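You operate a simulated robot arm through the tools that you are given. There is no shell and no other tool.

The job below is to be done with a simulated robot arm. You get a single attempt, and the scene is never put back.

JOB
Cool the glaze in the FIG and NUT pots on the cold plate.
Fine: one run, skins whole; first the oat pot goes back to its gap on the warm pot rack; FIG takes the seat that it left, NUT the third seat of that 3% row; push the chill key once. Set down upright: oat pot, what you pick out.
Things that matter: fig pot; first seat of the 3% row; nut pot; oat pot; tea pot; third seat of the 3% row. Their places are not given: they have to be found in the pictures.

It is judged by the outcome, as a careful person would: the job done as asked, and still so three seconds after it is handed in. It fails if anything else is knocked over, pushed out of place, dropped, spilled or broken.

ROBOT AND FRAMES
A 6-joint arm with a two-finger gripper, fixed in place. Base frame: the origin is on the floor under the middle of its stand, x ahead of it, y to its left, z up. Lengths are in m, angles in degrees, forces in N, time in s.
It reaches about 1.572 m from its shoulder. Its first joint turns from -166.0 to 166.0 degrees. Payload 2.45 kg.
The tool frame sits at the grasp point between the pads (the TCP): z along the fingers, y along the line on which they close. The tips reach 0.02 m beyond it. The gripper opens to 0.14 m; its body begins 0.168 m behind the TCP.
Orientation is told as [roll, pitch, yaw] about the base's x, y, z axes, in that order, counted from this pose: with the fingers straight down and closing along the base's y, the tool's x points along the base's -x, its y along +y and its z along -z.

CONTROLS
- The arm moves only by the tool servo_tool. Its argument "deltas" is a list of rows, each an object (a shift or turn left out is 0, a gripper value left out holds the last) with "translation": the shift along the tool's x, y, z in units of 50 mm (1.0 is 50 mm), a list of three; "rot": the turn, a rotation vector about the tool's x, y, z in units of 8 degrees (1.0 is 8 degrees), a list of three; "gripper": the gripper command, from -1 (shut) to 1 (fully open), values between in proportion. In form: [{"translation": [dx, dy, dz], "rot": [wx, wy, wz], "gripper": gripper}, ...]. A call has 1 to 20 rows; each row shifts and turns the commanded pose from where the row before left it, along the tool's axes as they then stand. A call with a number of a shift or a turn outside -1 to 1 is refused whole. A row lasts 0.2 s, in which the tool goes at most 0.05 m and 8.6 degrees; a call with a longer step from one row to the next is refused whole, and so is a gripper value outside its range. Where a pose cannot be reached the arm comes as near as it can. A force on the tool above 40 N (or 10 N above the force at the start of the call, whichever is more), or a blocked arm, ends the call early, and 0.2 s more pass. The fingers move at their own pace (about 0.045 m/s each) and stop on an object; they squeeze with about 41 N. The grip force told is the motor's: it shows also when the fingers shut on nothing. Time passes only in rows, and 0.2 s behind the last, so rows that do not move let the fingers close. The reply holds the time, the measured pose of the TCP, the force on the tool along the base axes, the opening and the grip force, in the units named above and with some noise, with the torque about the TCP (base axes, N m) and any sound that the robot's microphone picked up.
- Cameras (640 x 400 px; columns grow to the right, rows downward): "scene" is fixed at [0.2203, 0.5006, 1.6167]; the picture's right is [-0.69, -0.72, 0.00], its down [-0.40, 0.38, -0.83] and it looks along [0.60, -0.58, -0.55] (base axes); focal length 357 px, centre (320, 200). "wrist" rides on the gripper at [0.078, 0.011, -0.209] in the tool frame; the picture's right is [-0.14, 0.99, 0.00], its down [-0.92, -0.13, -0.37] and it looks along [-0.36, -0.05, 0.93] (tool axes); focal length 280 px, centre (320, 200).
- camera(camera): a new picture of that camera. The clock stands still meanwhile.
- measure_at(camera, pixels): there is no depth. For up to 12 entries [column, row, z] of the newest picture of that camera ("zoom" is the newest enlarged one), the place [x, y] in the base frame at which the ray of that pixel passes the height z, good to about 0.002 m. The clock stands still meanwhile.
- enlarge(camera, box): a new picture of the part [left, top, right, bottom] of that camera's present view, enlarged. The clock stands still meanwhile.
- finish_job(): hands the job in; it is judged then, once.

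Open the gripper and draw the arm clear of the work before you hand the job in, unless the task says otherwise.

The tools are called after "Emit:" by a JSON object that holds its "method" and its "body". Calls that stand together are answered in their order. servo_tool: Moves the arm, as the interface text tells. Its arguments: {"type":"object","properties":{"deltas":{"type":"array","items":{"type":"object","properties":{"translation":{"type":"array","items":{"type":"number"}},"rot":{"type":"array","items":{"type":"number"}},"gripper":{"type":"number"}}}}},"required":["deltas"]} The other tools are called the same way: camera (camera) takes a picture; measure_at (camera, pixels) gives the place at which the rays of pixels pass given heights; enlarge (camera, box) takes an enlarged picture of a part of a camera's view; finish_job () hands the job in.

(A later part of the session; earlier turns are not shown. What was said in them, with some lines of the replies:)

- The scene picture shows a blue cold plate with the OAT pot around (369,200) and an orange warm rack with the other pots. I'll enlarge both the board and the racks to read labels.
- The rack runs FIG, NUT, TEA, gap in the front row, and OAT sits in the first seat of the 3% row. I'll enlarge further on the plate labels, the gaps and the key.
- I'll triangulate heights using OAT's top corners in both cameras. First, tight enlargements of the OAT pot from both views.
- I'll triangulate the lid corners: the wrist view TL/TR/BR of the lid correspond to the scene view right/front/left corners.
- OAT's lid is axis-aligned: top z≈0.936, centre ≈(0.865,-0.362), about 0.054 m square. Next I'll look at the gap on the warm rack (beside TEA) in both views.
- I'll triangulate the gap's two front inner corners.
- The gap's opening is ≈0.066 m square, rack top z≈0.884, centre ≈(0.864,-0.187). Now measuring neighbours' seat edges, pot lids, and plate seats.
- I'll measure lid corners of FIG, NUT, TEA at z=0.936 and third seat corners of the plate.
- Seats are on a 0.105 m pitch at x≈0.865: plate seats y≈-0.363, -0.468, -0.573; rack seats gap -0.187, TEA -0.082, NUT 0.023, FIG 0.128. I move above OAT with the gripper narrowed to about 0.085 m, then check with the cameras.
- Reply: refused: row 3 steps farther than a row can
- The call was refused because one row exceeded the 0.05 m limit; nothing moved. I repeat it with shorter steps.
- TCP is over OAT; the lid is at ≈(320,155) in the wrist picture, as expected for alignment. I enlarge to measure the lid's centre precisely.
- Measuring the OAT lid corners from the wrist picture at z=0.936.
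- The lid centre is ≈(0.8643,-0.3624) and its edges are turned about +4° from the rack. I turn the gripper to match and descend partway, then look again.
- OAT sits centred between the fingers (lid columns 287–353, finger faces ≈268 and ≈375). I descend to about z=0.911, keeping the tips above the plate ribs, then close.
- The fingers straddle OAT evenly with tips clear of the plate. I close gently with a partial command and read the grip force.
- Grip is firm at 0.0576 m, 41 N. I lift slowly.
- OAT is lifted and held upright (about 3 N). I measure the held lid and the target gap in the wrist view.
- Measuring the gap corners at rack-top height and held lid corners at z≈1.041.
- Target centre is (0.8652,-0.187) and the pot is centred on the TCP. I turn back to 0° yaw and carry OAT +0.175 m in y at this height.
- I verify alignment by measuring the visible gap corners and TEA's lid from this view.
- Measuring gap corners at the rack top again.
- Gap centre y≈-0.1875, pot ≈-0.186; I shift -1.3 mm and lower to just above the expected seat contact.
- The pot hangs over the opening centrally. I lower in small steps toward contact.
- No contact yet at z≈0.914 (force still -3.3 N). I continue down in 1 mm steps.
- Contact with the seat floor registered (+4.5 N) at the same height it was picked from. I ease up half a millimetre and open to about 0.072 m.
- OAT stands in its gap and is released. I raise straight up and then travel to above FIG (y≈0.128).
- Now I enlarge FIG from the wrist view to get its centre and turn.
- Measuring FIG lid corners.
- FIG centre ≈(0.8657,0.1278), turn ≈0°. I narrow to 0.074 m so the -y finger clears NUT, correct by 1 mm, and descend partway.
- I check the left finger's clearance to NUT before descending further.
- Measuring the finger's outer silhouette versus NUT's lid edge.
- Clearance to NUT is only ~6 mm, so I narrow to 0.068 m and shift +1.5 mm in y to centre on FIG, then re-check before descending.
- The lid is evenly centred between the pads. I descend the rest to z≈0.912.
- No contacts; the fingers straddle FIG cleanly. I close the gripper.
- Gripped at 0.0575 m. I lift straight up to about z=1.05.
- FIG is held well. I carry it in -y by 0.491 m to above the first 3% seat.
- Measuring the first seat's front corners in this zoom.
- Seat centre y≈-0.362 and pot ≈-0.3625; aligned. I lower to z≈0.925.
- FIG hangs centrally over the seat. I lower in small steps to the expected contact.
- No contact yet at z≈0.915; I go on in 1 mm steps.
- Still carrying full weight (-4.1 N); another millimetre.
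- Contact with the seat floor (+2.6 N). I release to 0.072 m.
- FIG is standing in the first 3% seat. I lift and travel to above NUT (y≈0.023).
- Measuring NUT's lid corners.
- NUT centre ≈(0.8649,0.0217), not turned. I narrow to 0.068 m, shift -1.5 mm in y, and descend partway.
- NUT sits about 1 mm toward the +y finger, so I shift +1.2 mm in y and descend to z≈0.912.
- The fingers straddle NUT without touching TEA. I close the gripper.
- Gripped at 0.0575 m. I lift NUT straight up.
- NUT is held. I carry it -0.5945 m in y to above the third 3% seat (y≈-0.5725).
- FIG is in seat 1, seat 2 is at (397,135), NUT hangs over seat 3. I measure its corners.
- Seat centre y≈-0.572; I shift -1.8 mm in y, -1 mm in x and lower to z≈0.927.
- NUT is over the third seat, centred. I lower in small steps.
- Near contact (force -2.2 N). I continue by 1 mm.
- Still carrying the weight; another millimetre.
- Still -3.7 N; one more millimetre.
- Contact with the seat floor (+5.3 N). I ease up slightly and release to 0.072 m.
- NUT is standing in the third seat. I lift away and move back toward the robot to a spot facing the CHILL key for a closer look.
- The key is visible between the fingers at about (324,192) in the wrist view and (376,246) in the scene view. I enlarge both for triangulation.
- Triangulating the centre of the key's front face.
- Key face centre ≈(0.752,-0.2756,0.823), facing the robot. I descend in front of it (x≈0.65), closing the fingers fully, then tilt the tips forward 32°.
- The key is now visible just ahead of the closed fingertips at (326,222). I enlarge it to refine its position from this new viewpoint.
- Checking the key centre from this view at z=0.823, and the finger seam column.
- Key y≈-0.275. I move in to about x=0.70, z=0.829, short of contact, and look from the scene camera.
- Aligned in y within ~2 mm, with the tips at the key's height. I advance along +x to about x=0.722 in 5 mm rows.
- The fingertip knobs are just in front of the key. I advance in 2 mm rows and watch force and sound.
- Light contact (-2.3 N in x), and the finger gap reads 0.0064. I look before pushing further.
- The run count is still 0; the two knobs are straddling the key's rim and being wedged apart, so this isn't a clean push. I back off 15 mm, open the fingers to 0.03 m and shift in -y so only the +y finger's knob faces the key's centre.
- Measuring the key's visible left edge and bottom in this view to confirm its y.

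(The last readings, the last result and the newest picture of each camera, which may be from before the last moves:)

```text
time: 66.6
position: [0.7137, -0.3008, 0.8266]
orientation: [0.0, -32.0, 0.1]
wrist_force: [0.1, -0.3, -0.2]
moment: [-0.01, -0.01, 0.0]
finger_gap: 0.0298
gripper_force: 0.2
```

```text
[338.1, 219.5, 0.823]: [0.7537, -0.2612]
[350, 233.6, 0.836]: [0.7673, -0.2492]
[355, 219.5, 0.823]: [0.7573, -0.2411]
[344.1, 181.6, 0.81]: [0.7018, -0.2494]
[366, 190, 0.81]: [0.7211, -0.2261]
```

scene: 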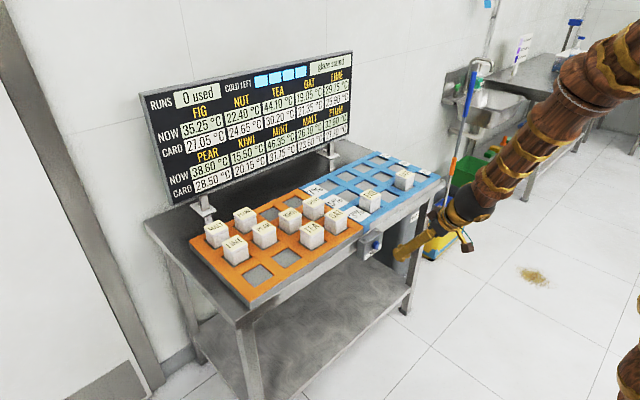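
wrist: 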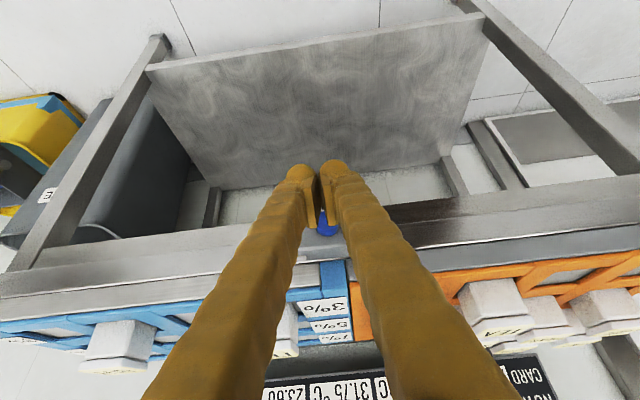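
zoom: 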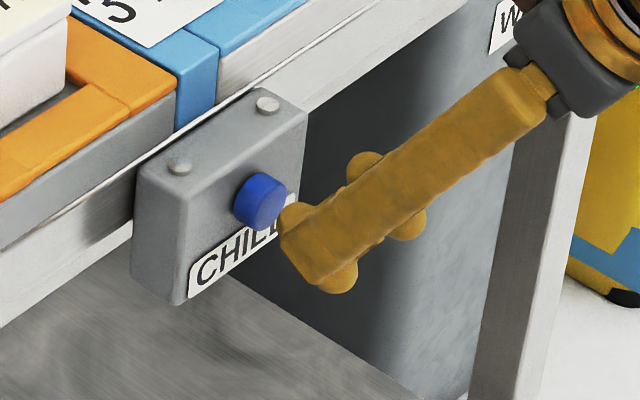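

The measure used an older wrist picture; corrected for the shift, the key centre stays at y≈-0.275, which matches the +y finger. I advance 10 mm and then in 2 mm rows.

Emit:
{"method": "servo_tool", "body": {"deltas": [{"translation": [-0.0848, 0, 0.053]}, {"translation": [-0.0848, 0, 0.053]}, {"translation": [-0.0339, 0, 0.0212]}, {"translation": [0, 0, 0]}]}}

Emit:
{"method": "enlarge", "body": {"camera": "scene", "box": [350, 215, 420, 275]}}

```text
time: 67.6
position: [0.7251, -0.3012, 0.8263]
orientation: [0.0, -32.0, 0.1]
wrist_force: [-1.1, -0.9, -1.1]
moment: [0.03, 0.07, 0.04]
finger_gap: 0.0302
gripper_force: 0.2
```

```text
6.67 times, centred on (385, 245) of scene
```

zoom: 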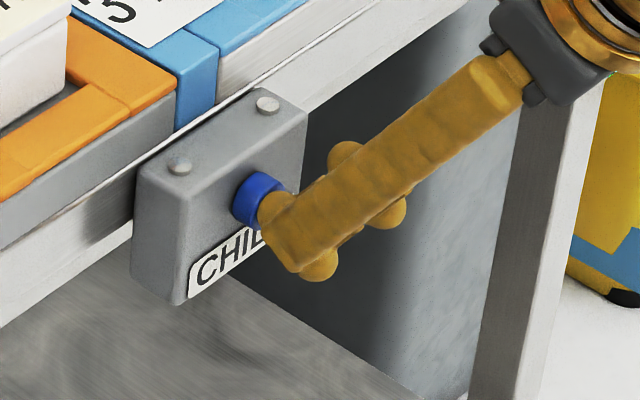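

The +y finger's knob now rests squarely on the key face. I push on in small rows, watching force, sound and the board.

Emit:
{"method": "servo_tool", "body": {"deltas": [{"translation": [-0.0339, 0, 0.0212]}, {"translation": [0, 0, 0]}]}}

```text
time: 68.2
position: [0.7266, -0.3008, 0.8274]
orientation: [-0.1, -32.0, 0.0]
wrist_force: [-2.1, -0.8, -1.5]
moment: [-0.04, 0.04, 0.1]
finger_gap: 0.03
gripper_force: 0.1
```

Force rises gently (-2.1 N), no click yet. I push another 2 mm.

Emit:
{"method": "servo_tool", "body": {"deltas": [{"translation": [-0.0339, 0, 0.0212]}, {"translation": [0, 0, 0]}]}}

```text
time: 68.8
position: [0.7284, -0.2994, 0.8267]
orientation: [0.0, -31.9, 0.0]
wrist_force: [-3.3, 0.7, -1.9]
moment: [-0.01, 0.02, 0.09]
finger_gap: 0.0303
gripper_force: 0.1
heard: click
```

A click was heard: the key has gone in once. I withdraw straight back from it.

Emit:
{"method": "servo_tool", "body": {"deltas": [{"translation": [0.17, 0, -0.106]}, {"translation": [0.34, 0, -0.212]}, {"translation": [0.5, 0, -0.3]}, {"translation": [0.5, 0, -0.3]}, {"translation": [0, 0, 0]}]}}

Emit:
{"method": "camera", "body": {"camera": "scene"}}

Emit:
{"method": "enlarge", "body": {"camera": "scene", "box": [140, 50, 360, 210]}}

```text
time: 70.0
position: [0.6403, -0.3017, 0.8262]
orientation: [0.0, -31.9, -0.1]
wrist_force: [0.1, -0.1, -0.7]
moment: [0.0, 0.02, -0.01]
finger_gap: 0.0299
gripper_force: 0.1
```

```text
taken
```

scene: 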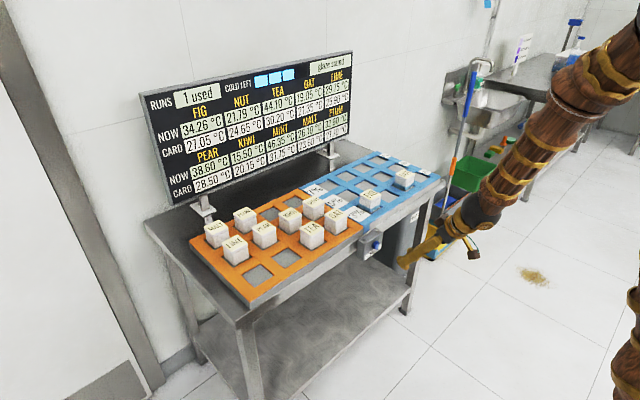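

```text
2.50 times, centred on (250, 130) of scene
```

zoom: 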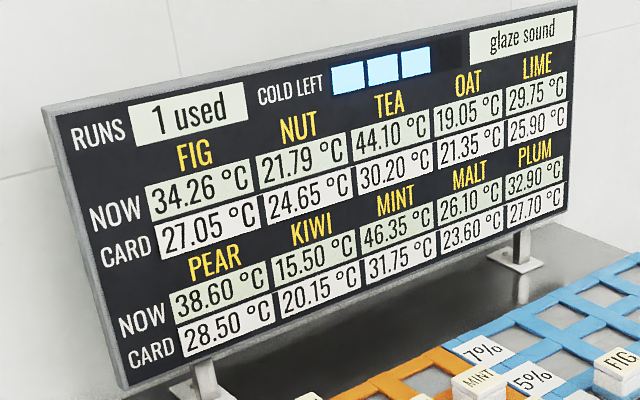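

The board shows 1 run used, FIG 34.26 and NUT 21.79 (both cooled), "glaze sound". I straighten the tool, open the gripper and raise the arm clear, away from the table.

Emit:
{"method": "servo_tool", "body": {"deltas": [{"translation": [0.3, 0, -0.2], "rot": [0, 0.8, 0]}, {"translation": [0.3, 0, -0.2], "rot": [0, 0.8, 0]}, {"translation": [0, 0, 0], "rot": [0, 0.8, 0]}, {"translation": [0, 0, 0], "rot": [0, 0.8, 0]}, {"translation": [0, 0, 0], "rot": [0, 0.8, 0]}, {"translation": [0, 0, -0.6], "gripper": 1}, {"translation": [0, 0, -0.9]}, {"translation": [0, 0, -0.9]}, {"translation": [0, 0, -0.9]}, {"translation": [0, 0, -0.9]}, {"translation": [0, 0, -0.9]}, {"translation": [0, 0, -0.6]}, {"translation": [0, 0, 0]}, {"translation": [0, 0, 0]}]}}

Emit:
{"method": "camera", "body": {"camera": "scene"}}

Emit:
{"method": "camera", "body": {"camera": "wrist"}}

Emit:
{"method": "enlarge", "body": {"camera": "scene", "box": [190, 140, 450, 310]}}

```text
time: 73.0
position: [0.6035, -0.3025, 1.1125]
orientation: [0.0, 0.0, 0.1]
wrist_force: [0.2, 0.4, -0.2]
moment: [0.02, 0.02, -0.04]
finger_gap: 0.1399
gripper_force: 0.0
```

```text
taken
```

scene: 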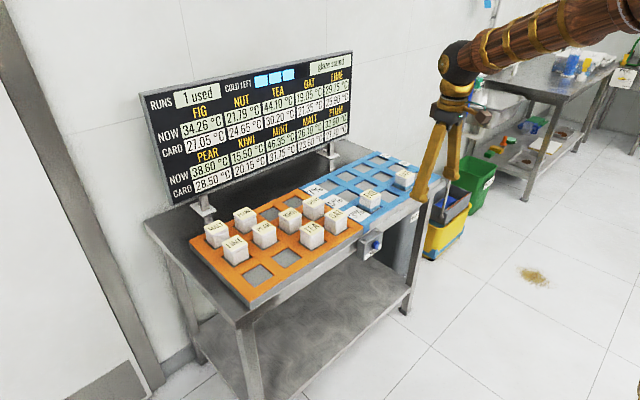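

```text
taken
```

wrist: 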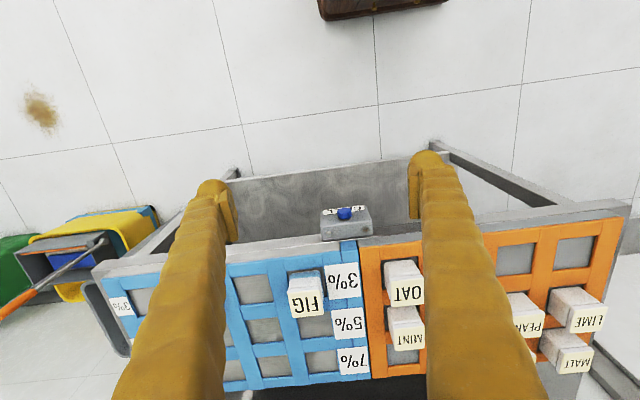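

```text
2.35 times, centred on (320, 225) of scene
```

zoom: 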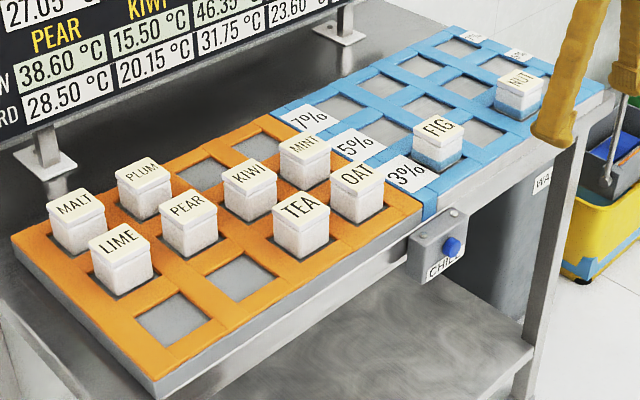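

Everything stands upright: OAT in its rack gap beside TEA, FIG in the first and NUT in the third 3% seat (both now blue-banded). The board reads 1 run and "glaze sound", the gripper is open and the arm is clear, so I hand the job in.

Emit:
{"method": "finish_job", "body": {}}

```text
The job is handed in.
```

The FIG and NUT pots have been cooled in one run on the cold plate, and the job is handed in.

- **OAT pot:** it went first, back to the gap beside TEA on the warm rack.
- **FIG pot:** it is in the first seat of the 3% row, where OAT had been. The board shows it going from 35.25 °C to 34.26 °C.
- **NUT pot:** it is in the third seat of the same row. The board shows it going from 22.40 °C to 21.79 °C.
- **Chill key:** it clicked once, and the board reads 1 run used with "glaze sound". My first approach touched the key lightly without pressing it in; the board still read 0 runs, so I backed off and came at it again with one finger.

All three pots stand upright in their seats. Nothing else looked knocked, moved or spilled in the last pictures. The gripper is open and the arm is clear of the table.
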